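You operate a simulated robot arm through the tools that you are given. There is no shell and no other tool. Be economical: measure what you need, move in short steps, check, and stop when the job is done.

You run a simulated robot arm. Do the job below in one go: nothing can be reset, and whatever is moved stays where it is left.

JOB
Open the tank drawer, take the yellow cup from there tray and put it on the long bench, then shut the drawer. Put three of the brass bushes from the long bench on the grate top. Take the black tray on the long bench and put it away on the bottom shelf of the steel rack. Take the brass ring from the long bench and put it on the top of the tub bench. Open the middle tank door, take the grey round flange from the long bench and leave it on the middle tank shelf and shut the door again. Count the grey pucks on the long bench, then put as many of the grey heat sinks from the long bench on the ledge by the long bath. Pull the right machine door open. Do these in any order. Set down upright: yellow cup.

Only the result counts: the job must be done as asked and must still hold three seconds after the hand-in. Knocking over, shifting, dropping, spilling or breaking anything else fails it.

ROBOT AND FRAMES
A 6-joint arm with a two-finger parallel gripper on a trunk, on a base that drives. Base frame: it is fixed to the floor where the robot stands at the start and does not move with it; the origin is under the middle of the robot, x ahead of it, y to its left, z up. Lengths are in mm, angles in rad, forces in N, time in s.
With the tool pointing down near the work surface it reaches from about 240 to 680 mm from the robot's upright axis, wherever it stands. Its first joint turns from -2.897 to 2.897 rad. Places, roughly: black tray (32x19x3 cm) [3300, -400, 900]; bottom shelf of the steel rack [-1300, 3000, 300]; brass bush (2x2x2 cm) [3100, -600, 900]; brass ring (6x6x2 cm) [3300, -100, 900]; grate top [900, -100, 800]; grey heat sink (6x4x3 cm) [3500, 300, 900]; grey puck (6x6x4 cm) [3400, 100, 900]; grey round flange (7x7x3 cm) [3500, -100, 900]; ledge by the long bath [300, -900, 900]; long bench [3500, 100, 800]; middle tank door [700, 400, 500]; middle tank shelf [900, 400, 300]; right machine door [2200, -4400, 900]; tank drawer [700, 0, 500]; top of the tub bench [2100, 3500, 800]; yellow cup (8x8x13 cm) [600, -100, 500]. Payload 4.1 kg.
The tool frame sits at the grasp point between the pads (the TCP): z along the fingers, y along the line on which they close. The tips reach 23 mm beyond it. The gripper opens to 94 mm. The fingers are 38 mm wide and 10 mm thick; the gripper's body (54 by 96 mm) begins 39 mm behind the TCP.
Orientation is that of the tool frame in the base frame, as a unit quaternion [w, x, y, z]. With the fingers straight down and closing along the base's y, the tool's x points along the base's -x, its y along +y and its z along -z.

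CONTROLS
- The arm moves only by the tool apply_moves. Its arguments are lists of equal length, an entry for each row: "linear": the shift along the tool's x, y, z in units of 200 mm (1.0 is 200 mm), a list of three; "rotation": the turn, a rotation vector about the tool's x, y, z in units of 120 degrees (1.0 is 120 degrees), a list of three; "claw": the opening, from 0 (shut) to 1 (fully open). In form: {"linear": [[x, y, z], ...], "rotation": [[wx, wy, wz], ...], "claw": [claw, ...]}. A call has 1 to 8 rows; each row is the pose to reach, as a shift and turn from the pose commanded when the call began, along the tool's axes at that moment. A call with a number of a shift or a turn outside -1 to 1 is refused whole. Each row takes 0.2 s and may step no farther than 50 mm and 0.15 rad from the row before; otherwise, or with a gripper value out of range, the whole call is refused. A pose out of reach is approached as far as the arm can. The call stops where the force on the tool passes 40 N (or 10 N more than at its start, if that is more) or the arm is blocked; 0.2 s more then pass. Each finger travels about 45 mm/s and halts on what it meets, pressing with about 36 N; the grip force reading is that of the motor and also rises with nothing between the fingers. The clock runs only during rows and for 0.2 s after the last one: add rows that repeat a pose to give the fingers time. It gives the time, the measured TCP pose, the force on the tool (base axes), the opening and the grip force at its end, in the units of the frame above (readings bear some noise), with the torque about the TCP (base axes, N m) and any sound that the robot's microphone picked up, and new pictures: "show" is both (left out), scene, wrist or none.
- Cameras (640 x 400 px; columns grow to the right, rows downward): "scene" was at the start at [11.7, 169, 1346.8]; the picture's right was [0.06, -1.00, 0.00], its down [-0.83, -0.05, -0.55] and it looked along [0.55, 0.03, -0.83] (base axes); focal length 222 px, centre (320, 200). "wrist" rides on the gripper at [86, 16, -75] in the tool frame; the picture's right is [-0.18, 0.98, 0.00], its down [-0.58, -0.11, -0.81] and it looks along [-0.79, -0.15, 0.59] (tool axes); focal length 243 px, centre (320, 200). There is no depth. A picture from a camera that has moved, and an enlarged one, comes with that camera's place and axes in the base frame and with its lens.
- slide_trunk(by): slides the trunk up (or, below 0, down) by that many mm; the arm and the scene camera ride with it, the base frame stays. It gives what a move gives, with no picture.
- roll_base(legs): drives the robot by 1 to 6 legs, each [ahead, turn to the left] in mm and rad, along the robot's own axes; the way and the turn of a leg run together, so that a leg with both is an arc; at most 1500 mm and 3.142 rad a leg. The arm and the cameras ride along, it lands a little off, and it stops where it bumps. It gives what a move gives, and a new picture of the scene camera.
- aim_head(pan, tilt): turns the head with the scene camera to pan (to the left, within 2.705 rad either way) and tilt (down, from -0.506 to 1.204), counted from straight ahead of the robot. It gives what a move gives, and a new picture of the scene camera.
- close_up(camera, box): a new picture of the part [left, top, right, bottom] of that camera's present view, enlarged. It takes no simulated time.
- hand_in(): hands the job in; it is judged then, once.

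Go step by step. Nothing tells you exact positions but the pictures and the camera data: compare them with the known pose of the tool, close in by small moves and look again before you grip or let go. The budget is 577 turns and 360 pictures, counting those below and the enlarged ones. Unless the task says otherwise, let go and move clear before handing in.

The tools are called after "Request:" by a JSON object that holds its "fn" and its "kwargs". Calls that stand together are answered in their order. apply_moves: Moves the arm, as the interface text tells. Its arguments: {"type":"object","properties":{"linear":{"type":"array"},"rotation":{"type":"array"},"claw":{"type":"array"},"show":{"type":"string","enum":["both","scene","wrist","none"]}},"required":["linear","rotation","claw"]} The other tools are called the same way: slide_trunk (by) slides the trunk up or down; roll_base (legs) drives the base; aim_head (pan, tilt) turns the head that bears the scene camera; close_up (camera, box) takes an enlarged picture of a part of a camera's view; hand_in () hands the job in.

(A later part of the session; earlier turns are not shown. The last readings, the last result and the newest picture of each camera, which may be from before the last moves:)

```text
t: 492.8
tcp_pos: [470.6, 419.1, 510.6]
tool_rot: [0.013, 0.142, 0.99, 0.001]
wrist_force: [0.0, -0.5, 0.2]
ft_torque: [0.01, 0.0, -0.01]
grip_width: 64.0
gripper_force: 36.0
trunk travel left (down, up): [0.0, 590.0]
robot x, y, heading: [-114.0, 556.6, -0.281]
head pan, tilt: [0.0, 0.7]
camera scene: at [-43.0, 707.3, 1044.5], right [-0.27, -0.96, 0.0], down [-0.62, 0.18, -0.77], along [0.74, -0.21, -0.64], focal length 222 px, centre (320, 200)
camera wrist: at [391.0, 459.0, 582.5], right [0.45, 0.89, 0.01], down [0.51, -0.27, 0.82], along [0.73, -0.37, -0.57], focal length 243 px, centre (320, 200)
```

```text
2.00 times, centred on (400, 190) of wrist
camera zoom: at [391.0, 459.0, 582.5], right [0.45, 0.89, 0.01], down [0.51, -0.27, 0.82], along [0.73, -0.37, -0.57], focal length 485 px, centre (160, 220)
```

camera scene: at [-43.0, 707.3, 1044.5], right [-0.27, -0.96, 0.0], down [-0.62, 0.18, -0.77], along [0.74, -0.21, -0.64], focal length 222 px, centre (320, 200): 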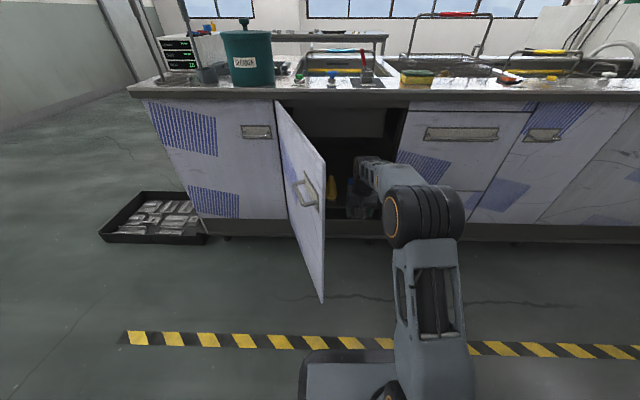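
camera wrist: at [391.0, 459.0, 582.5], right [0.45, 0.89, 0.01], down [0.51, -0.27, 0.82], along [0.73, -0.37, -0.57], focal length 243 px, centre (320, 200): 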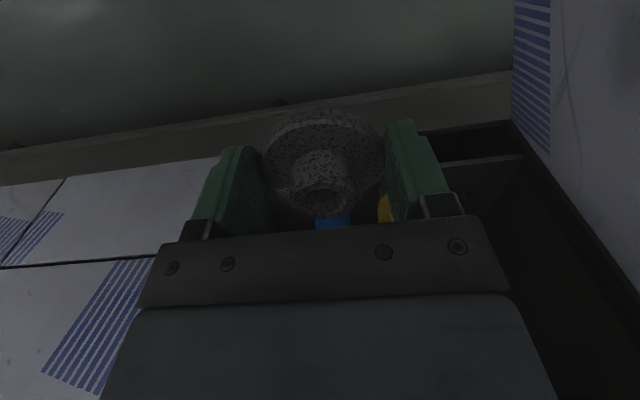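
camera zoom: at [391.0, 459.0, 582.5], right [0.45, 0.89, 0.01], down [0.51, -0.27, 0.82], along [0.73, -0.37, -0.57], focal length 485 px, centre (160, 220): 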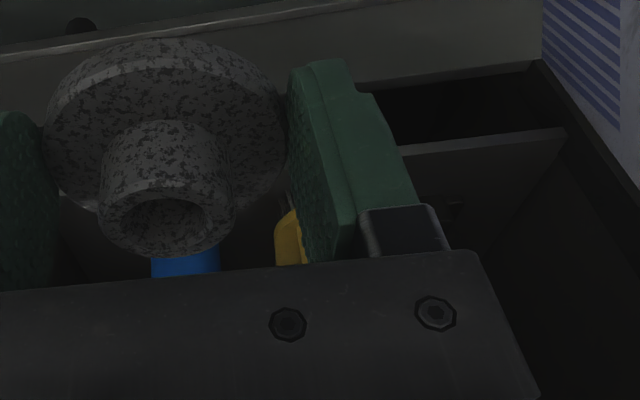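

Request:
{"fn": "apply_moves", "kwargs": {"linear": [[0, 0.2, 0], [0, 0.4, 0], [0, 0.6, 0]], "rotation": [[0, 0, 0], [0, 0, 0], [0, 0, 0]], "claw": [0, 0, 0], "show": "none"}}

Request:
{"fn": "close_up", "kwargs": {"camera": "wrist", "box": [140, 60, 560, 322]}}

```text
t: 493.6
tcp_pos: [503.5, 536.2, 514.2]
tool_rot: [0.013, 0.143, 0.99, 0.002]
wrist_force: [0.9, 0.7, -0.8]
ft_torque: [0.0, 0.04, 0.02]
grip_width: 64.0
gripper_force: 35.9
trunk travel left (down, up): [0.0, 590.0]
robot x, y, heading: [-113.7, 558.5, -0.277]
head pan, tilt: [0.0, 0.7]
```

```text
1.52 times, centred on (350, 191) of wrist
camera zoom: at [423.7, 576.8, 585.9], right [0.45, 0.89, 0.01], down [0.51, -0.27, 0.82], along [0.73, -0.37, -0.57], focal length 370 px, centre (274, 214)
```

zoom: 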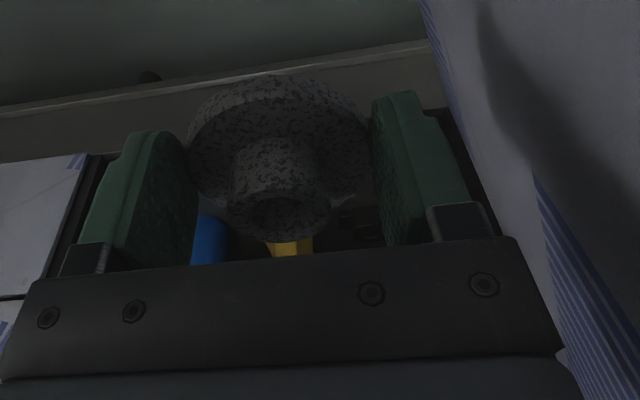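

Request:
{"fn": "close_up", "kwargs": {"camera": "wrist", "box": [330, 170, 426, 230]}}

Request:
{"fn": "aim_head", "kwargs": {"pan": -0.25, "tilt": 0.6}}

Request:
{"fn": "close_up", "kwargs": {"camera": "scene", "box": [180, 120, 340, 220]}}

```text
6.67 times, centred on (378, 200) of wrist
camera zoom: at [423.7, 576.8, 585.9], right [0.45, 0.89, 0.01], down [0.51, -0.27, 0.82], along [0.73, -0.37, -0.57], focal length 1618 px, centre (-67, 200)
```

zoom: 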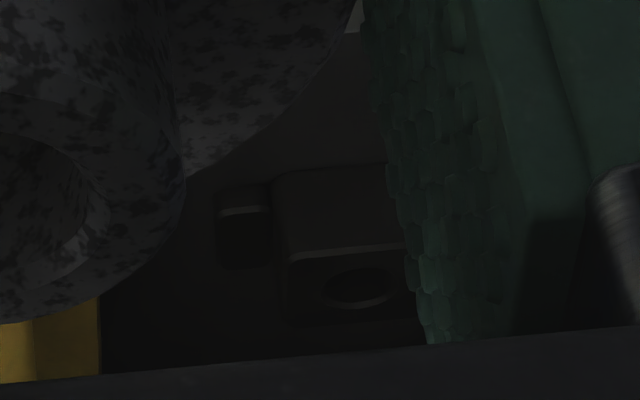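

```text
t: 494.3
tcp_pos: [503.4, 535.1, 514.1]
tool_rot: [0.012, 0.143, 0.99, 0.002]
wrist_force: [0.2, -0.6, -1.4]
ft_torque: [-0.01, 0.05, 0.01]
grip_width: 63.9
gripper_force: 36.2
trunk travel left (down, up): [0.0, 590.0]
robot x, y, heading: [-116.9, 558.0, -0.281]
head pan, tilt: [-0.25, 0.6]
camera scene: at [-48.0, 686.1, 1053.0], right [-0.5, -0.86, 0.0], down [-0.49, 0.28, -0.82], along [0.71, -0.41, -0.57], focal length 222 px, centre (320, 200)
```

scene: 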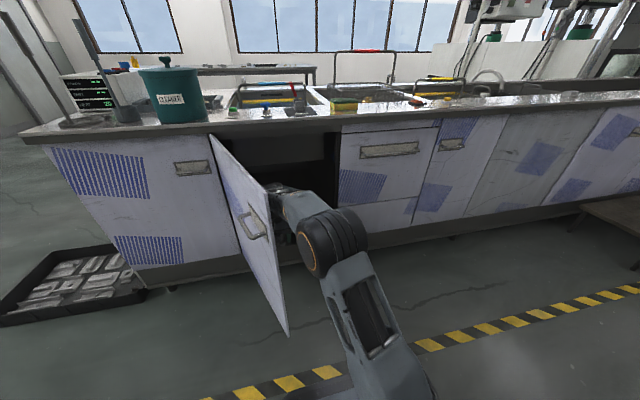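

```text
4.00 times, centred on (260, 170) of scene
camera zoom: at [-48.0, 686.1, 1053.0], right [-0.5, -0.86, 0.0], down [-0.49, 0.28, -0.82], along [0.71, -0.41, -0.57], focal length 886 px, centre (560, 320)
```

zoom: 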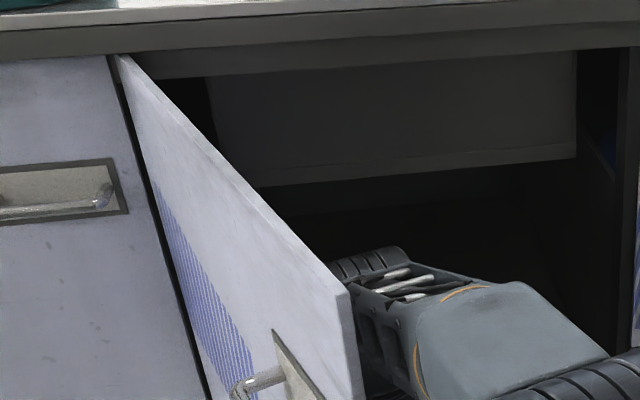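

The shelf front is crowded (a black block, yellow tool, blue cup) so I need room; the door is only ~68° open. I'll nudge the door wider with the side of the gripper.

Request:
{"fn": "apply_moves", "kwargs": {"linear": [[0, -0.15, 0], [0, -0.3, 0]], "rotation": [[0, 0, 0], [0, 0, 0]], "claw": [0, 0], "show": "none"}}

Request:
{"fn": "roll_base", "kwargs": {"legs": [[-160, 0]]}}

Request:
{"fn": "apply_moves", "kwargs": {"linear": [[0, 0.15, 0], [0, 0.3, 0], [0, 0.45, 0], [0, 0.6, 0], [0, 0.75, 0], [0, 0.9, 0]], "rotation": [[0, 0, 0], [0, 0, 0], [0, 0, 0], [0, 0, 0], [0, 0, 0], [0, 0, 0]], "claw": [0, 0, 0, 0, 0, 0], "show": "scene"}}

```text
t: 494.9
tcp_pos: [484.8, 478.5, 513.5]
tool_rot: [0.013, 0.143, 0.99, 0.002]
wrist_force: [0.2, 1.2, -2.1]
ft_torque: [0.03, 0.02, 0.01]
grip_width: 64.0
gripper_force: 35.5
trunk travel left (down, up): [0.0, 590.0]
robot x, y, heading: [-113.7, 556.8, -0.278]
head pan, tilt: [-0.25, 0.6]
```

```text
t: 496.3
tcp_pos: [332.7, 522.2, 513.6]
tool_rot: [0.013, 0.142, 0.99, 0.002]
wrist_force: [-0.2, 0.0, -0.7]
ft_torque: [0.0, 0.0, -0.03]
grip_width: 64.1
gripper_force: 35.3
trunk travel left (down, up): [0.0, 590.0]
robot x, y, heading: [-266.0, 596.5, -0.274]
head pan, tilt: [-0.25, 0.6]
camera scene: at [-199.2, 729.1, 1053.1], right [-0.5, -0.86, 0.0], down [-0.49, 0.28, -0.83], along [0.71, -0.41, -0.56], focal length 222 px, centre (320, 200)
```

scene: 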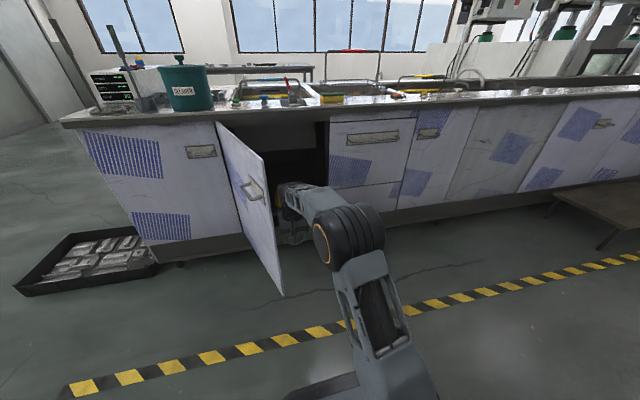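

```text
t: 497.7
tcp_pos: [385.2, 692.1, 515.1]
tool_rot: [0.013, 0.143, 0.99, 0.001]
wrist_force: [-1.1, 0.7, -2.0]
ft_torque: [-0.02, 0.01, -0.01]
grip_width: 64.1
gripper_force: 35.9
trunk travel left (down, up): [0.0, 590.0]
robot x, y, heading: [-266.1, 597.8, -0.28]
head pan, tilt: [-0.25, 0.6]
camera scene: at [-199.2, 729.0, 1053.1], right [-0.5, -0.86, 0.0], down [-0.49, 0.28, -0.83], along [0.71, -0.41, -0.56], focal length 222 px, centre (320, 200)
```

scene: 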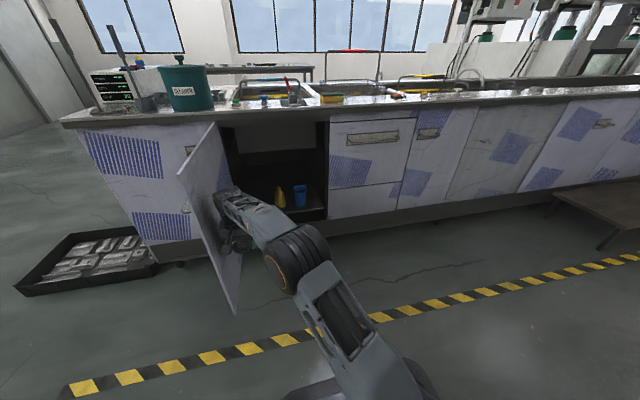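

Door is now about 90° or more. Re-centre, lower, and drive the flange into the cabinet over the low black block.

Request:
{"fn": "apply_moves", "kwargs": {"linear": [[0, -0.15, 0.1], [0, -0.3, 0.25], [0, -0.3, 0.45], [0, -0.3, 0.65]], "rotation": [[0, 0, 0], [0, 0, 0], [0, 0, 0], [0, 0, 0]], "claw": [0, 0, 0, 0], "show": "none"}}

Request:
{"fn": "roll_base", "kwargs": {"legs": [[330, 0]]}}

Request:
{"fn": "close_up", "kwargs": {"camera": "wrist", "box": [0, 0, 640, 400]}}

```text
t: 498.7
tcp_pos: [372.7, 635.8, 383.9]
tool_rot: [0.013, 0.142, 0.99, 0.001]
wrist_force: [-0.9, -1.0, -0.6]
ft_torque: [0.0, 0.04, -0.01]
grip_width: 64.0
gripper_force: 36.0
trunk travel left (down, up): [0.0, 590.0]
robot x, y, heading: [-266.3, 596.8, -0.277]
head pan, tilt: [-0.25, 0.6]
```

```text
t: 500.9
tcp_pos: [700.2, 540.8, 384.0]
tool_rot: [0.013, 0.142, 0.99, 0.001]
wrist_force: [1.2, 0.5, -0.7]
ft_torque: [0.0, 0.02, 0.0]
grip_width: 64.1
gripper_force: 35.7
trunk travel left (down, up): [0.0, 590.0]
robot x, y, heading: [59.1, 506.1, -0.278]
head pan, tilt: [-0.25, 0.6]
camera scene: at [127.7, 635.9, 1053.1], right [-0.5, -0.86, 0.0], down [-0.49, 0.28, -0.83], along [0.71, -0.42, -0.56], focal length 222 px, centre (320, 200)
```

scene: 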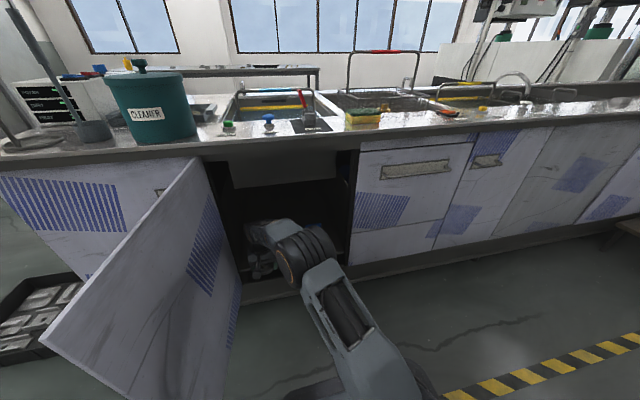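

```text
1.00 times, centred on (320, 200) of wrist
camera zoom: at [619.9, 581.4, 455.7], right [0.45, 0.89, 0.01], down [0.51, -0.27, 0.82], along [0.73, -0.37, -0.57], focal length 243 px, centre (320, 200)
```

zoom: 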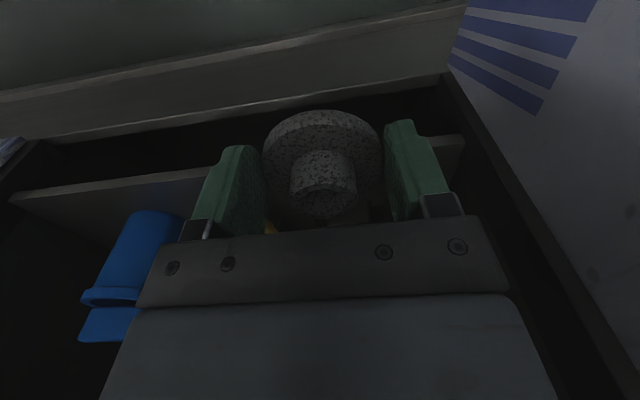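

Request:
{"fn": "roll_base", "kwargs": {"legs": [[120, 0]]}}

Request:
{"fn": "close_up", "kwargs": {"camera": "wrist", "box": [0, 0, 640, 400]}}

```text
t: 502.2
tcp_pos: [817.2, 511.9, 383.4]
tool_rot: [0.012, 0.141, 0.99, 0.002]
wrist_force: [0.1, 0.1, -1.7]
ft_torque: [0.03, 0.02, -0.02]
grip_width: 64.0
gripper_force: 36.0
trunk travel left (down, up): [0.0, 590.0]
robot x, y, heading: [176.3, 472.5, -0.276]
head pan, tilt: [-0.25, 0.6]
camera scene: at [244.4, 603.0, 1053.1], right [-0.5, -0.87, 0.0], down [-0.49, 0.28, -0.83], along [0.71, -0.41, -0.56], focal length 222 px, centre (320, 200)
```

scene: 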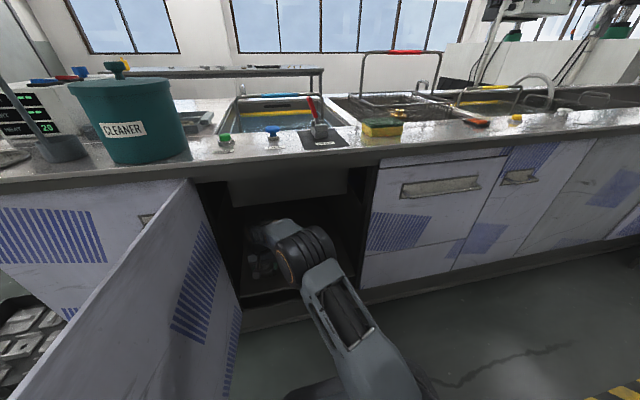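

```text
1.00 times, centred on (320, 200) of wrist
camera zoom: at [736.8, 550.9, 455.7], right [0.45, 0.89, 0.01], down [0.51, -0.27, 0.82], along [0.73, -0.36, -0.57], focal length 243 px, centre (320, 200)
```

zoom: 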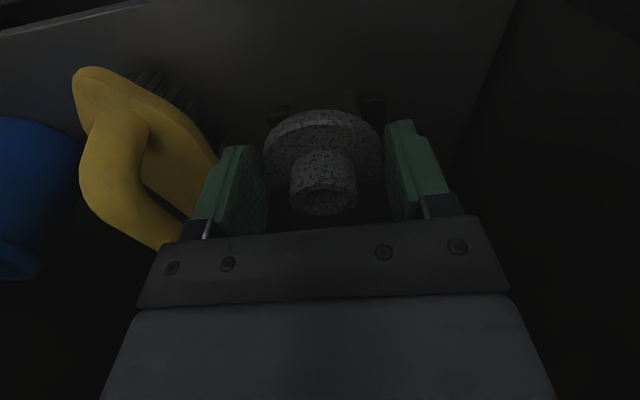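

Request:
{"fn": "roll_base", "kwargs": {"legs": [[125, 0]]}}

Request:
{"fn": "close_up", "kwargs": {"camera": "wrist", "box": [0, 0, 640, 400]}}

```text
t: 503.5
tcp_pos: [906.7, 488.7, 363.6]
tool_rot: [-0.014, 0.132, 0.991, -0.005]
wrist_force: [0.0, 0.4, -1.5]
ft_torque: [0.0, -0.02, 0.02]
grip_width: 63.9
gripper_force: 35.9
trunk travel left (down, up): [0.0, 590.0]
robot x, y, heading: [285.6, 443.5, -0.265]
head pan, tilt: [-0.25, 0.6]
stopped in leg 1: the robot was blocked; the commanded pose is now the measured one
camera scene: at [351.2, 573.4, 1053.6], right [-0.49, -0.87, 0.0], down [-0.49, 0.28, -0.83], along [0.72, -0.41, -0.56], focal length 222 px, centre (320, 200)
```

scene: 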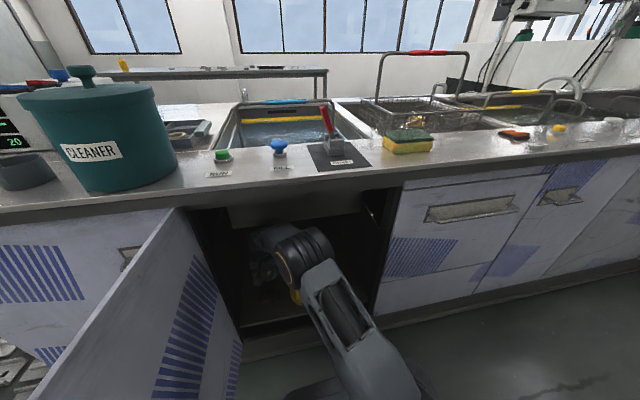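

```text
1.00 times, centred on (320, 200) of wrist
camera zoom: at [830.7, 528.1, 439.0], right [0.44, 0.9, -0.02], down [0.56, -0.25, 0.79], along [0.71, -0.36, -0.61], focal length 243 px, centre (320, 200)
```

zoom: 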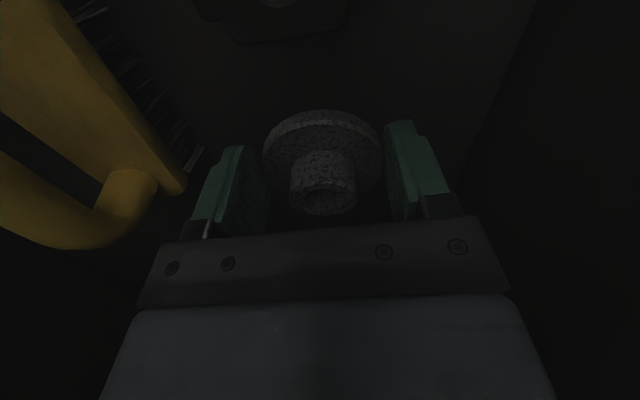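

The arm just met the basin front; the flange is past the block, so lower it here gently.

Request:
{"fn": "apply_moves", "kwargs": {"linear": [[0, 0, 0.03], [0, 0, 0.06], [0, 0, 0.09], [0, 0, 0.12], [0, 0, 0.15], [0, 0, 0.18], [0, 0, 0.21], [0, 0, 0.24]], "rotation": [[0, 0, 0], [0, 0, 0], [0, 0, 0], [0, 0, 0], [0, 0, 0], [0, 0, 0], [0, 0, 0], [0, 0, 0]], "claw": [0, 0, 0, 0, 0, 0, 0, 0], "show": "wrist"}}

```text
t: 504.9
tcp_pos: [909.0, 489.3, 335.8]
tool_rot: [-0.009, 0.132, 0.991, -0.004]
wrist_force: [-12.9, -1.0, 22.4]
ft_torque: [0.68, -0.31, 0.37]
grip_width: 64.0
gripper_force: 36.2
trunk travel left (down, up): [0.0, 590.0]
robot x, y, heading: [287.1, 442.7, -0.265]
head pan, tilt: [-0.25, 0.6]
stopped in row 7: the force on the tool passed its limit (the readings are from after the stop); the commanded pose is now the measured one
camera wrist: at [831.5, 528.2, 410.4], right [0.43, 0.9, -0.01], down [0.55, -0.25, 0.8], along [0.72, -0.35, -0.6], focal length 243 px, centre (320, 200)
```

wrist: 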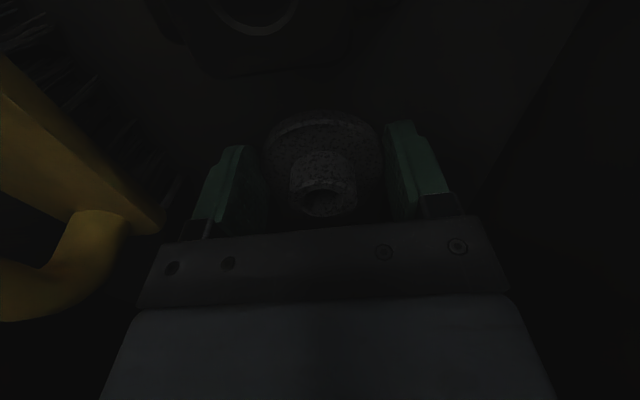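

Request:
{"fn": "apply_moves", "kwargs": {"linear": [[0, 0, -0.01], [0, 0, -0.01], [0, 0, -0.01], [0, 0, -0.01], [0, 0, -0.08], [0, 0, -0.16]], "rotation": [[0, 0, 0], [0, 0, 0], [0, 0, 0], [0, 0, 0], [0, 0, 0], [0, 0, 0]], "claw": [0.8, 0.95, 0.95, 0.95, 0.95, 0.95], "show": "wrist"}}

```text
t: 506.3
tcp_pos: [909.3, 489.9, 362.8]
tool_rot: [-0.012, 0.132, 0.991, -0.004]
wrist_force: [-0.7, 0.8, 0.5]
ft_torque: [0.0, 0.02, -0.05]
grip_width: 89.2
gripper_force: 0.1
trunk travel left (down, up): [0.0, 590.0]
robot x, y, heading: [289.1, 440.9, -0.261]
head pan, tilt: [-0.25, 0.6]
camera wrist: at [832.2, 528.3, 438.4], right [0.43, 0.9, -0.01], down [0.55, -0.25, 0.79], along [0.71, -0.35, -0.61], focal length 243 px, centre (320, 200)
```

wrist: 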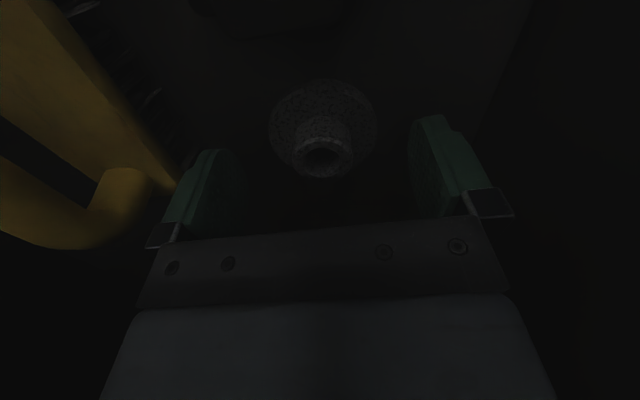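

Request:
{"fn": "apply_moves", "kwargs": {"linear": [[0, 0, 0], [0, 0, 0], [0, 0, 0]], "rotation": [[0, 0, 0], [0, 0, 0], [0, 0, 0]], "claw": [0.6, 0.6, 0.6], "show": "none"}}

Request:
{"fn": "roll_base", "kwargs": {"legs": [[-150, 0]]}}

Request:
{"fn": "close_up", "kwargs": {"camera": "wrist", "box": [0, 0, 640, 400]}}

```text
t: 507.1
tcp_pos: [909.0, 489.7, 362.5]
tool_rot: [-0.01, 0.133, 0.991, -0.003]
wrist_force: [0.0, 0.2, 0.4]
ft_torque: [0.01, 0.01, 0.0]
grip_width: 56.3
gripper_force: 0.0
trunk travel left (down, up): [0.0, 590.0]
robot x, y, heading: [288.4, 442.9, -0.266]
head pan, tilt: [-0.25, 0.6]
```

```text
t: 508.5
tcp_pos: [761.4, 530.5, 364.6]
tool_rot: [-0.01, 0.133, 0.991, -0.004]
wrist_force: [-0.1, 1.0, -0.3]
ft_torque: [0.0, 0.01, 0.01]
grip_width: 56.5
gripper_force: 0.1
trunk travel left (down, up): [0.0, 590.0]
robot x, y, heading: [137.1, 485.6, -0.267]
head pan, tilt: [-0.25, 0.6]
camera scene: at [200.6, 614.2, 1053.1], right [-0.49, -0.87, 0.0], down [-0.49, 0.28, -0.83], along [0.72, -0.41, -0.56], focal length 222 px, centre (320, 200)
```

scene: 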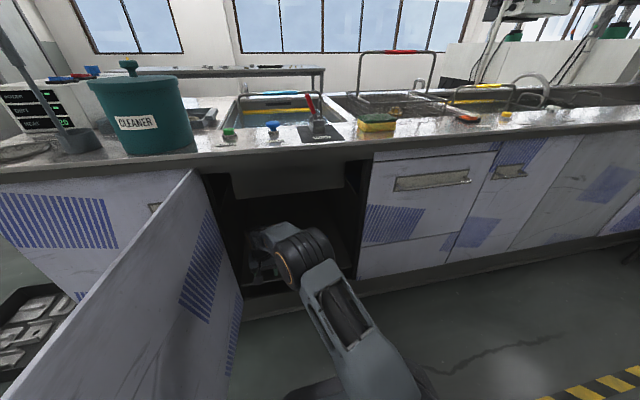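

```text
1.00 times, centred on (320, 200) of wrist
camera zoom: at [682.4, 568.7, 439.4], right [0.44, 0.9, -0.01], down [0.55, -0.25, 0.8], along [0.71, -0.35, -0.61], focal length 243 px, centre (320, 200)
```

zoom: 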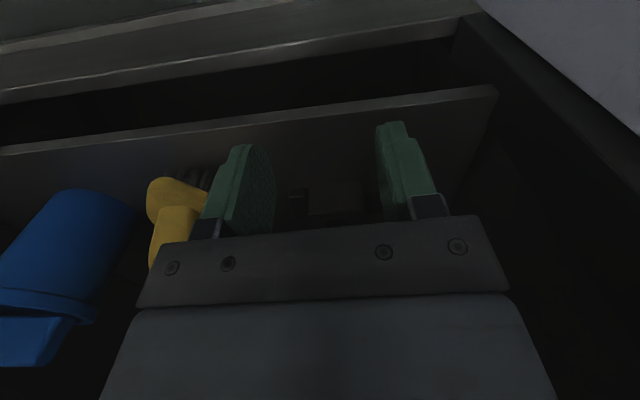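

Flange is on the shelf. Back out and go round to the outside of the door to shut it.

Request:
{"fn": "roll_base", "kwargs": {"legs": [[-560, 0], [0, 1.571], [230, 0], [0, -1.571]]}}

Request:
{"fn": "apply_moves", "kwargs": {"linear": [[0, 0, -0.2], [0, 0, -0.4], [0, 0, -0.55]], "rotation": [[0, 0, 0], [0, 0, 0], [0, 0, 0]], "claw": [0, 0, 0], "show": "none"}}

Request:
{"fn": "aim_head", "kwargs": {"pan": 0, "tilt": 0.8}}

```text
t: 520.8
tcp_pos: [287.7, 910.9, 364.9]
tool_rot: [-0.01, 0.13, 0.991, -0.004]
wrist_force: [-0.1, 0.3, -0.2]
ft_torque: [0.0, 0.01, -0.01]
grip_width: 56.5
gripper_force: 0.1
trunk travel left (down, up): [0.0, 590.0]
robot x, y, heading: [-333.3, 863.1, -0.259]
head pan, tilt: [-0.25, 0.6]
camera scene: at [-272.6, 991.5, 1053.1], right [-0.49, -0.87, 0.0], down [-0.49, 0.27, -0.83], along [0.72, -0.4, -0.56], focal length 222 px, centre (320, 200)
```

scene: 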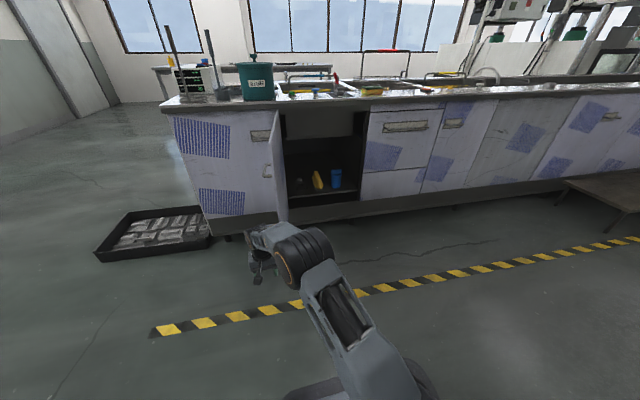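

```text
t: 521.6
tcp_pos: [290.0, 910.9, 473.7]
tool_rot: [-0.01, 0.129, 0.992, -0.004]
wrist_force: [0.8, -1.0, -0.1]
ft_torque: [-0.03, 0.01, 0.01]
grip_width: 0.0
gripper_force: 15.3
trunk travel left (down, up): [0.0, 590.0]
robot x, y, heading: [-337.6, 860.6, -0.26]
head pan, tilt: [-0.25, 0.6]
```

```text
t: 522.4
tcp_pos: [290.2, 911.4, 472.4]
tool_rot: [-0.01, 0.13, 0.991, -0.005]
wrist_force: [0.8, 1.0, 0.6]
ft_torque: [0.02, -0.03, 0.03]
grip_width: 0.3
gripper_force: 36.1
trunk travel left (down, up): [0.0, 590.0]
robot x, y, heading: [-337.7, 862.7, -0.258]
head pan, tilt: [0.0, 0.799]
camera scene: at [-271.8, 1013.8, 1036.2], right [-0.26, -0.97, 0.0], down [-0.69, 0.18, -0.7], along [0.67, -0.18, -0.72], focal length 222 px, centre (320, 200)
```

scene: 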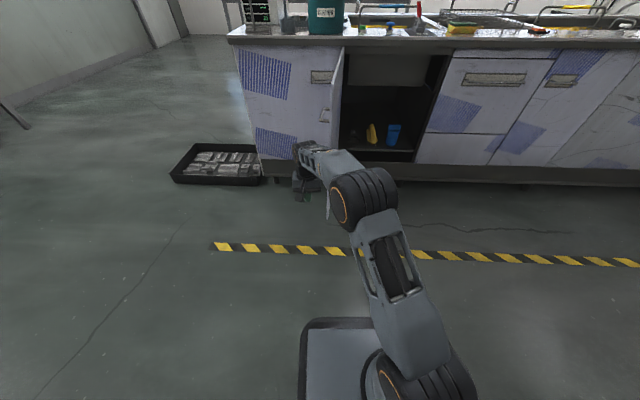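

Request:
{"fn": "roll_base", "kwargs": {"legs": [[150, 0]]}}

Request:
{"fn": "apply_moves", "kwargs": {"linear": [[0, -0.2, 0], [0, -0.4, 0], [0, -0.6, 0], [0, -0.8, 0], [0, -1.0, 0]], "rotation": [[0, 0, 0], [0, 0, 0], [0, 0, 0], [0, 0, 0], [0, 0, 0]], "claw": [0, 0, 0, 0, 0], "show": "none"}}

Request:
{"fn": "apply_moves", "kwargs": {"linear": [[0, -0.2, 0], [0, -0.4, 0], [0, -0.6, 0], [0, -0.8, 0]], "rotation": [[0, 0, 0], [0, 0, 0], [0, 0, 0], [0, 0, 0]], "claw": [0, 0, 0, 0], "show": "scene"}}

```text
t: 523.8
tcp_pos: [438.5, 870.0, 473.6]
tool_rot: [-0.01, 0.13, 0.991, -0.002]
wrist_force: [0.5, 0.5, -0.9]
ft_torque: [0.0, 0.01, 0.0]
grip_width: 0.1
gripper_force: 36.0
trunk travel left (down, up): [0.0, 590.0]
robot x, y, heading: [-184.7, 820.3, -0.263]
head pan, tilt: [0.0, 0.799]
camera scene: at [-122.1, 974.2, 1036.2], right [-0.26, -0.97, 0.0], down [-0.69, 0.18, -0.7], along [0.67, -0.18, -0.72], focal length 222 px, centre (320, 200)
```

scene: 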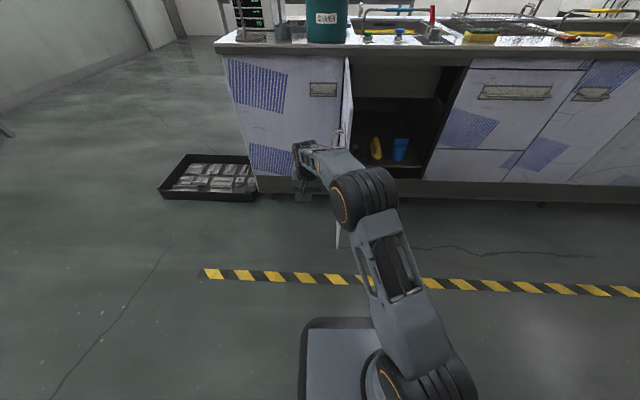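

```text
t: 525.0
tcp_pos: [387.4, 680.2, 477.7]
tool_rot: [-0.009, 0.13, 0.991, -0.003]
wrist_force: [-0.2, -0.1, 0.4]
ft_torque: [-0.02, 0.0, 0.02]
grip_width: 0.3
gripper_force: 36.1
trunk travel left (down, up): [0.0, 590.0]
robot x, y, heading: [-185.4, 819.0, -0.259]
head pan, tilt: [0.0, 0.799]
```

```text
t: 526.0
tcp_pos: [346.4, 522.6, 478.5]
tool_rot: [-0.01, 0.13, 0.991, -0.003]
wrist_force: [0.6, -0.2, -1.2]
ft_torque: [-0.03, 0.03, -0.08]
grip_width: 0.2
gripper_force: 35.6
trunk travel left (down, up): [0.0, 590.0]
robot x, y, heading: [-187.8, 819.0, -0.265]
head pan, tilt: [0.0, 0.799]
camera scene: at [-122.1, 974.3, 1036.2], right [-0.26, -0.97, 0.0], down [-0.69, 0.18, -0.7], along [0.67, -0.18, -0.72], focal length 222 px, centre (320, 200)
```

scene: 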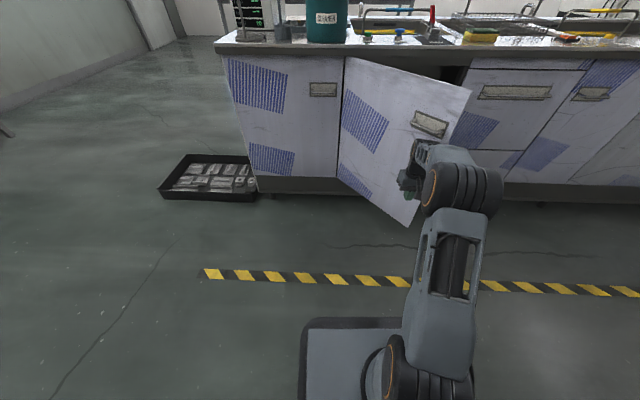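

Request:
{"fn": "apply_moves", "kwargs": {"linear": [[0, -0.15, 0], [0, -0.3, 0]], "rotation": [[0, 0, 0], [0, 0, 0]], "claw": [0, 0], "show": "none"}}

Request:
{"fn": "roll_base", "kwargs": {"legs": [[260, 0]]}}

```text
t: 526.5
tcp_pos: [331.7, 463.7, 479.2]
tool_rot: [-0.01, 0.13, 0.991, -0.003]
wrist_force: [0.1, -0.3, -0.5]
ft_torque: [-0.01, 0.03, 0.0]
grip_width: 0.0
gripper_force: 36.0
trunk travel left (down, up): [0.0, 590.0]
robot x, y, heading: [-188.0, 825.3, -0.255]
head pan, tilt: [0.0, 0.799]
```

```text
t: 528.4
tcp_pos: [587.7, 397.7, 479.4]
tool_rot: [-0.01, 0.127, 0.992, -0.003]
wrist_force: [0.8, -0.2, 0.4]
ft_torque: [0.01, -0.01, 0.02]
grip_width: 0.0
gripper_force: 35.9
trunk travel left (down, up): [0.0, 590.0]
robot x, y, heading: [66.7, 752.7, -0.257]
head pan, tilt: [0.0, 0.799]
camera scene: at [133.4, 906.9, 1036.2], right [-0.25, -0.97, 0.0], down [-0.69, 0.18, -0.7], along [0.67, -0.18, -0.72], focal length 222 px, centre (320, 200)
```

scene: 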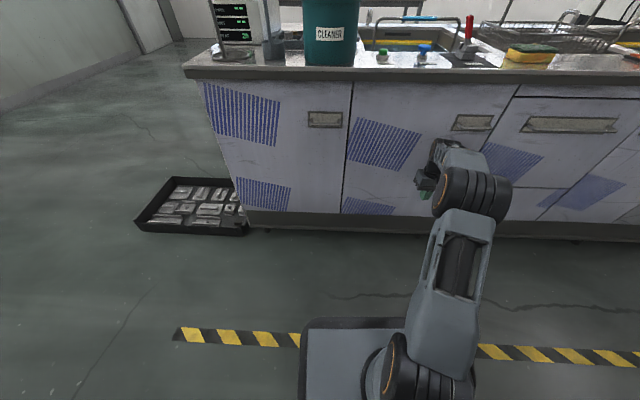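

Request:
{"fn": "apply_moves", "kwargs": {"linear": [[-0.06, 0, 0], [-0.12, 0, 0], [-0.18, 0, 0], [-0.24, 0, 0], [-0.3, 0, 0], [-0.36, 0, 0], [-0.42, 0, 0]], "rotation": [[0, 0, 0], [0, 0, 0], [0, 0, 0], [0, 0, 0], [0, 0, 0], [0, 0, 0], [0, 0, 0]], "claw": [0, 0, 0, 0, 0, 0, 0], "show": "none"}}

Request:
{"fn": "close_up", "kwargs": {"camera": "scene", "box": [310, 60, 550, 210]}}

```text
t: 529.5
tcp_pos: [635.6, 387.2, 478.4]
tool_rot: [-0.015, 0.129, 0.992, 0.0]
wrist_force: [-13.1, 8.6, 3.6]
ft_torque: [-0.87, -1.3, 0.0]
grip_width: 0.0
gripper_force: 36.5
trunk travel left (down, up): [0.0, 590.0]
robot x, y, heading: [69.1, 753.1, -0.261]
head pan, tilt: [0.0, 0.799]
stopped in row 5: the force on the tool passed its limit (the readings are from after the stop); the commanded pose is now the measured one
```

```text
2.67 times, centred on (430, 135) of scene
camera zoom: at [132.2, 907.5, 1036.3], right [-0.25, -0.97, 0.0], down [-0.69, 0.18, -0.7], along [0.68, -0.18, -0.72], focal length 591 px, centre (27, 373)
```

zoom: 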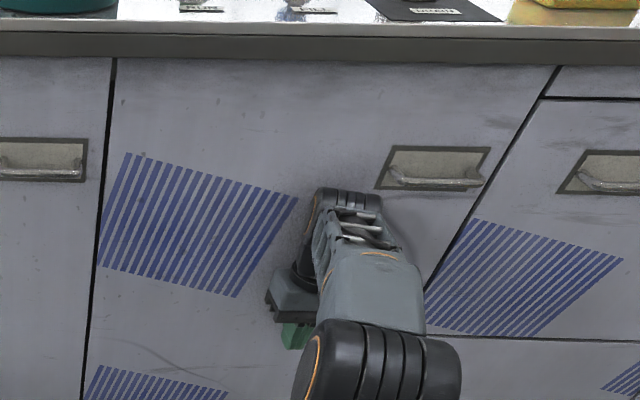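

Door is shut. Back off, raise the arm, and head to the bench for the second heat sink.

Request:
{"fn": "roll_base", "kwargs": {"legs": [[-300, 0]]}}

Request:
{"fn": "slide_trunk", "kwargs": {"by": 480}}

Request:
{"fn": "apply_moves", "kwargs": {"linear": [[0, 0.12, -0.2], [0, 0.25, -0.4], [0, 0.37, -0.6], [0, 0.5, -0.8], [0, 0.62, -1.0]], "rotation": [[0, 0, 0], [0, 0, 0], [0, 0, 0], [0, 0, 0], [0, 0, 0]], "claw": [1, 1, 1, 1, 1], "show": "none"}}

```text
t: 531.6
tcp_pos: [344.8, 463.1, 477.2]
tool_rot: [-0.015, 0.128, 0.992, -0.002]
wrist_force: [0.1, 0.0, -0.2]
ft_torque: [0.0, 0.0, 0.03]
grip_width: 0.0
gripper_force: 35.9
trunk travel left (down, up): [0.0, 590.0]
robot x, y, heading: [-226.6, 833.9, -0.251]
head pan, tilt: [0.0, 0.799]
camera scene: at [-159.7, 983.1, 1036.2], right [-0.25, -0.97, 0.0], down [-0.69, 0.18, -0.7], along [0.68, -0.17, -0.72], focal length 222 px, centre (320, 200)
```

scene: 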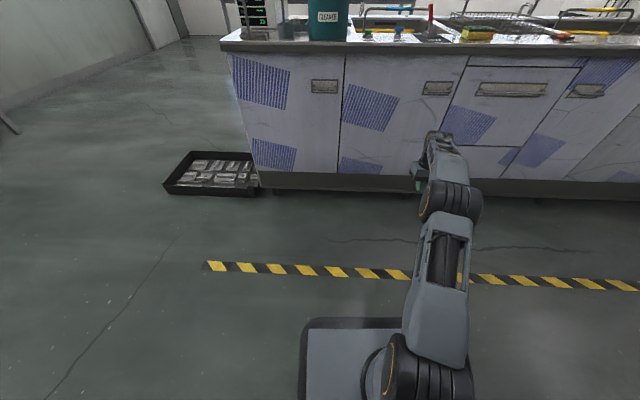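

```text
refused: 480 is not a number from -400 to 400
```

```text
t: 532.8
tcp_pos: [373.6, 585.9, 669.6]
tool_rot: [-0.016, 0.127, 0.992, -0.001]
wrist_force: [-0.3, 0.4, -0.1]
ft_torque: [-0.01, -0.01, 0.04]
grip_width: 94.1
gripper_force: 0.1
out of reach, approached as far as the arm can: row 5
trunk travel left (down, up): [0.0, 590.0]
robot x, y, heading: [-223.4, 829.2, -0.252]
head pan, tilt: [0.0, 0.799]
```

Request:
{"fn": "slide_trunk", "kwargs": {"by": 400}}

Request:
{"fn": "apply_moves", "kwargs": {"linear": [[0.2, 0.1, 0], [0.4, 0.2, 0], [0.5, 0.3, 0]], "rotation": [[0, 0, 0], [0, 0, 0], [0, 0, 0]], "claw": [1, 1, 1], "show": "none"}}

Request:
{"fn": "roll_base", "kwargs": {"legs": [[0, 1.493], [1500, 0], [65, 0], [0, -1.424], [1500, 0], [157, 0]]}}

```text
t: 536.6
tcp_pos: [373.9, 585.7, 1070.1]
tool_rot: [-0.016, 0.128, 0.992, -0.002]
wrist_force: [-0.5, -0.8, -0.3]
ft_torque: [-0.01, 0.03, -0.01]
grip_width: 94.1
gripper_force: 0.0
trunk travel left (down, up): [-400.0, 190.0]
robot x, y, heading: [-226.4, 829.3, -0.255]
head pan, tilt: [0.0, 0.799]
```

```text
t: 537.4
tcp_pos: [295.3, 670.1, 1074.2]
tool_rot: [-0.013, 0.127, 0.992, -0.002]
wrist_force: [1.7, 0.5, -3.6]
ft_torque: [0.04, 0.11, 0.01]
grip_width: 94.1
gripper_force: 0.1
out of reach, approached as far as the arm can: row 1
trunk travel left (down, up): [-400.0, 190.0]
robot x, y, heading: [-225.0, 830.2, -0.252]
head pan, tilt: [0.0, 0.799]
```

```text
t: 560.8
tcp_pos: [2375.8, 1955.2, 1074.8]
tool_rot: [-0.015, 0.09, 0.996, -0.002]
wrist_force: [-1.1, 0.0, 0.5]
ft_torque: [-0.03, -0.02, -0.02]
grip_width: 94.0
gripper_force: 0.0
trunk travel left (down, up): [-400.0, 190.0]
robot x, y, heading: [1852.2, 2074.8, -0.179]
head pan, tilt: [0.0, 0.799]
camera scene: at [1901.5, 2232.4, 1436.2], right [-0.18, -0.98, 0.0], down [-0.71, 0.13, -0.7], along [0.69, -0.12, -0.72], focal length 222 px, centre (320, 200)
```

scene: 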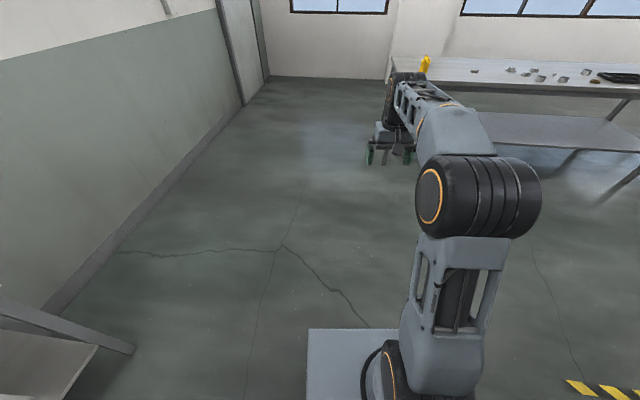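

Request:
{"fn": "roll_base", "kwargs": {"legs": [[0, -0.587], [1500, 0], [214, 0], [0, 0.326], [90, 0]]}}

Request:
{"fn": "close_up", "kwargs": {"camera": "wrist", "box": [0, 0, 640, 400]}}

```text
t: 572.6
tcp_pos: [3587.1, 598.4, 1074.4]
tool_rot: [-0.015, 0.234, 0.972, 0.0]
wrist_force: [0.2, 0.0, -0.8]
ft_torque: [-0.02, 0.0, 0.05]
grip_width: 93.7
gripper_force: 0.0
trunk travel left (down, up): [-400.0, 190.0]
robot x, y, heading: [3117.0, 863.5, -0.47]
head pan, tilt: [0.0, 0.799]
camera scene: at [3214.2, 999.9, 1436.2], right [-0.45, -0.89, 0.0], down [-0.64, 0.32, -0.7], along [0.62, -0.31, -0.72], focal length 222 px, centre (320, 200)
```

scene: 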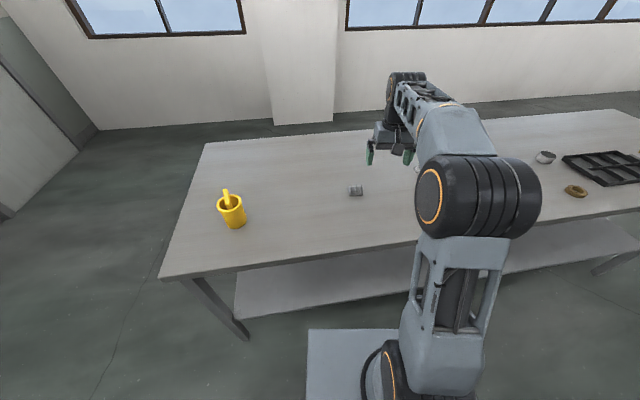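

```text
1.00 times, centred on (320, 200) of wrist
camera zoom: at [3520.5, 651.1, 1150.4], right [0.61, 0.79, -0.01], down [0.49, -0.37, 0.79], along [0.62, -0.49, -0.61], focal length 243 px, centre (320, 200)
```

zoom: 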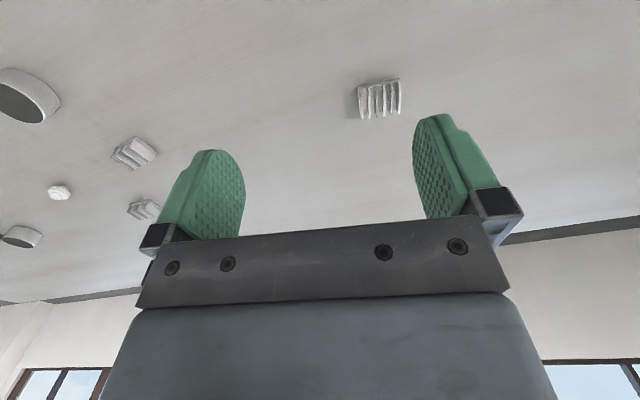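

Request:
{"fn": "roll_base", "kwargs": {"legs": [[70, 0]]}}

Request:
{"fn": "apply_moves", "kwargs": {"linear": [[-0.03, 0.1, 0.15], [-0.06, 0.2, 0.3], [-0.1, 0.276, 0.48], [-0.1, 0.276, 0.64]], "rotation": [[0, -0.008, 0], [0, -0.014, 0], [0, -0.014, 0], [0, -0.014, 0]], "claw": [1, 1, 1, 1], "show": "wrist"}}

```text
t: 573.6
tcp_pos: [3650.3, 565.3, 1073.9]
tool_rot: [-0.015, 0.234, 0.972, 0.0]
wrist_force: [0.3, -0.8, -0.2]
ft_torque: [-0.02, 0.01, 0.01]
grip_width: 93.9
gripper_force: 0.2
trunk travel left (down, up): [-400.0, 190.0]
robot x, y, heading: [3185.1, 832.5, -0.47]
head pan, tilt: [0.0, 0.799]
camera scene: at [3277.5, 967.8, 1436.2], right [-0.45, -0.89, 0.0], down [-0.64, 0.32, -0.7], along [0.62, -0.32, -0.72], focal length 222 px, centre (320, 200)
```

scene: 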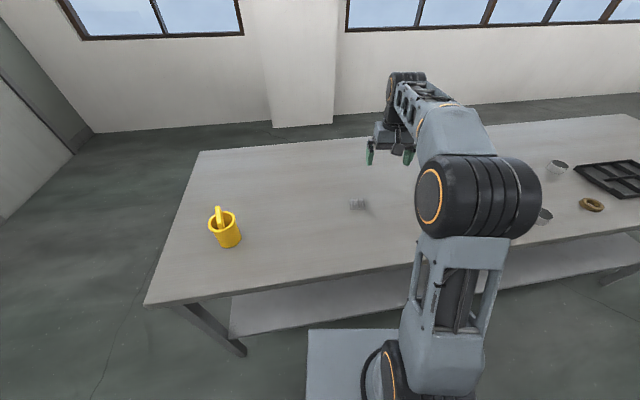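

```text
t: 574.6
tcp_pos: [3691.1, 607.0, 943.8]
tool_rot: [-0.001, 0.234, 0.972, -0.003]
wrist_force: [0.3, 0.1, 0.1]
ft_torque: [0.02, 0.03, 0.01]
grip_width: 94.1
gripper_force: 0.1
trunk travel left (down, up): [-400.0, 190.0]
robot x, y, heading: [3183.1, 832.0, -0.472]
head pan, tilt: [0.0, 0.799]
camera wrist: at [3621.8, 661.2, 1017.8], right [0.61, 0.79, -0.01], down [0.47, -0.36, 0.81], along [0.64, -0.5, -0.59], focal length 243 px, centre (320, 200)
```

wrist: 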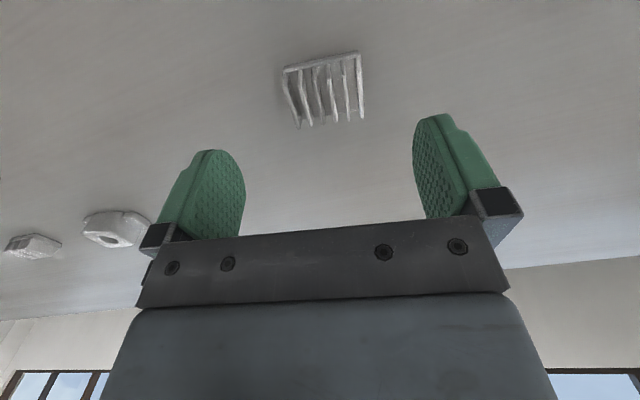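

Request:
{"fn": "apply_moves", "kwargs": {"linear": [[-0.036, 0.013, 0.15], [-0.036, 0.013, 0.3], [-0.036, 0.013, 0.34]], "rotation": [[0, 0, 0.007], [0, 0, 0.014], [0, 0, 0.014]], "claw": [1, 1, 1], "show": "none"}}

Request:
{"fn": "apply_moves", "kwargs": {"linear": [[0, 0, -0.005], [0, 0, -0.01], [0, 0, -0.01], [0, 0, -0.01], [0, 0, -0.01]], "rotation": [[0, 0, 0], [0, 0, 0], [0, 0, 0], [0, 0, 0], [0, 0, 0]], "claw": [0, 0, 0, 0, 0], "show": "none"}}

Request:
{"fn": "apply_moves", "kwargs": {"linear": [[0, 0, -0.1], [0, 0, -0.3], [0, 0, -0.5], [0, 0, -0.7], [0, 0, -0.9]], "rotation": [[0, 0, 0], [0, 0, 0], [0, 0, 0], [0, 0, 0], [0, 0, 0]], "claw": [0, 0, 0, 0, 0], "show": "wrist"}}

```text
t: 575.4
tcp_pos: [3696.7, 605.3, 876.2]
tool_rot: [0.0, 0.249, 0.969, -0.004]
wrist_force: [-0.4, -0.1, -0.3]
ft_torque: [-0.03, -0.01, -0.03]
grip_width: 93.9
gripper_force: 0.1
trunk travel left (down, up): [-400.0, 190.0]
robot x, y, heading: [3184.1, 827.6, -0.472]
head pan, tilt: [0.0, 0.799]
```

```text
t: 576.6
tcp_pos: [3696.0, 605.4, 880.4]
tool_rot: [-0.001, 0.249, 0.969, -0.003]
wrist_force: [0.1, 0.0, -0.6]
ft_torque: [0.05, 0.01, 0.0]
grip_width: 51.7
gripper_force: 35.5
trunk travel left (down, up): [-400.0, 190.0]
robot x, y, heading: [3186.4, 833.3, -0.471]
head pan, tilt: [0.0, 0.799]
```

```text
t: 577.8
tcp_pos: [3699.0, 605.1, 1062.8]
tool_rot: [-0.003, 0.248, 0.969, -0.004]
wrist_force: [0.0, 0.2, 0.0]
ft_torque: [0.04, -0.01, 0.03]
grip_width: 51.4
gripper_force: 36.1
trunk travel left (down, up): [-400.0, 190.0]
robot x, y, heading: [3183.9, 832.1, -0.47]
head pan, tilt: [0.0, 0.799]
camera wrist: at [3629.9, 662.0, 1135.4], right [0.63, 0.77, -0.01], down [0.46, -0.37, 0.81], along [0.62, -0.51, -0.59], focal length 243 px, centre (320, 200)
```

wrist: 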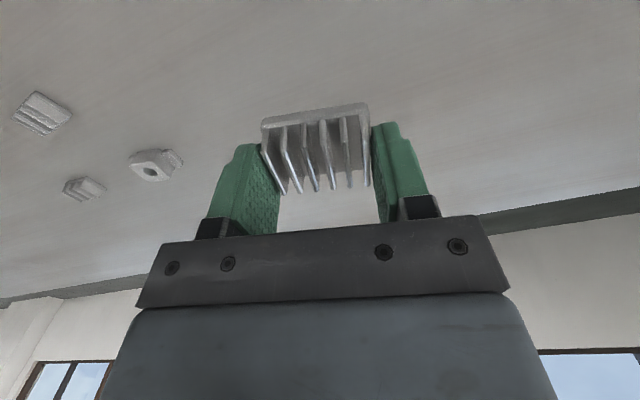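

Request:
{"fn": "roll_base", "kwargs": {"legs": [[-120, 0], [0, 2.848], [1500, 0], [198, 0], [0, 0.606], [1500, 0]]}}

```text
t: 602.8
tcp_pos: [-269.0, 2188.9, 1062.5]
tool_rot: [-0.003, 0.997, -0.072, 0.0]
wrist_force: [-0.1, 0.0, -0.1]
ft_torque: [-0.02, 0.01, 0.01]
grip_width: 51.3
gripper_force: 35.9
trunk travel left (down, up): [-400.0, 190.0]
robot x, y, heading: [295.1, 2162.0, 3.031]
head pan, tilt: [0.0, 0.799]
camera scene: at [254.9, 1994.0, 1436.2], right [0.11, 0.99, 0.0], down [0.71, -0.08, -0.7], along [-0.69, 0.08, -0.72], focal length 222 px, centre (320, 200)
```

scene: 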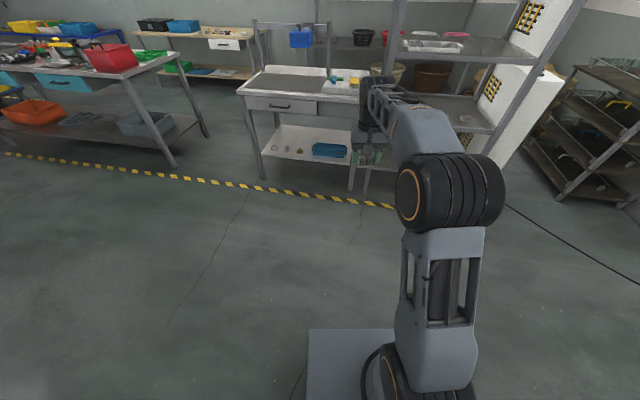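

Request:
{"fn": "roll_base", "kwargs": {"legs": [[0, 1.415], [1500, 0], [1162, 0], [0, 0.99], [322, 0], [0, 0.575]]}}

```text
t: 625.0
tcp_pos: [353.7, -710.1, 1061.8]
tool_rot: [0.0, 0.138, 0.99, -0.004]
wrist_force: [-0.3, -0.7, -0.6]
ft_torque: [-0.02, -0.01, 0.0]
grip_width: 51.4
gripper_force: 36.3
trunk travel left (down, up): [-400.0, 190.0]
robot x, y, heading: [-199.6, -608.5, -0.24]
head pan, tilt: [0.0, 0.799]
camera scene: at [-137.8, -452.9, 1436.2], right [-0.24, -0.97, 0.0], down [-0.7, 0.17, -0.7], along [0.68, -0.17, -0.72], focal length 222 px, centre (320, 200)
```

scene: 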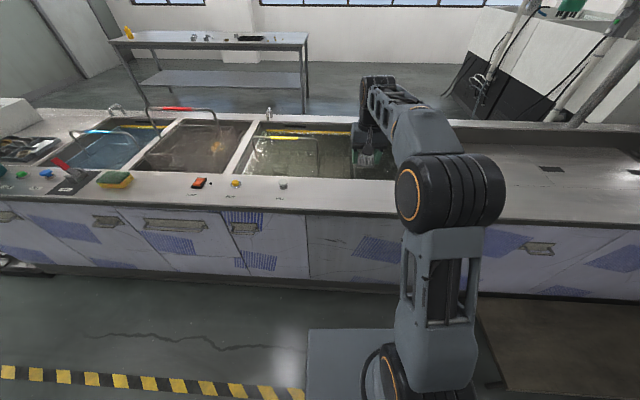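

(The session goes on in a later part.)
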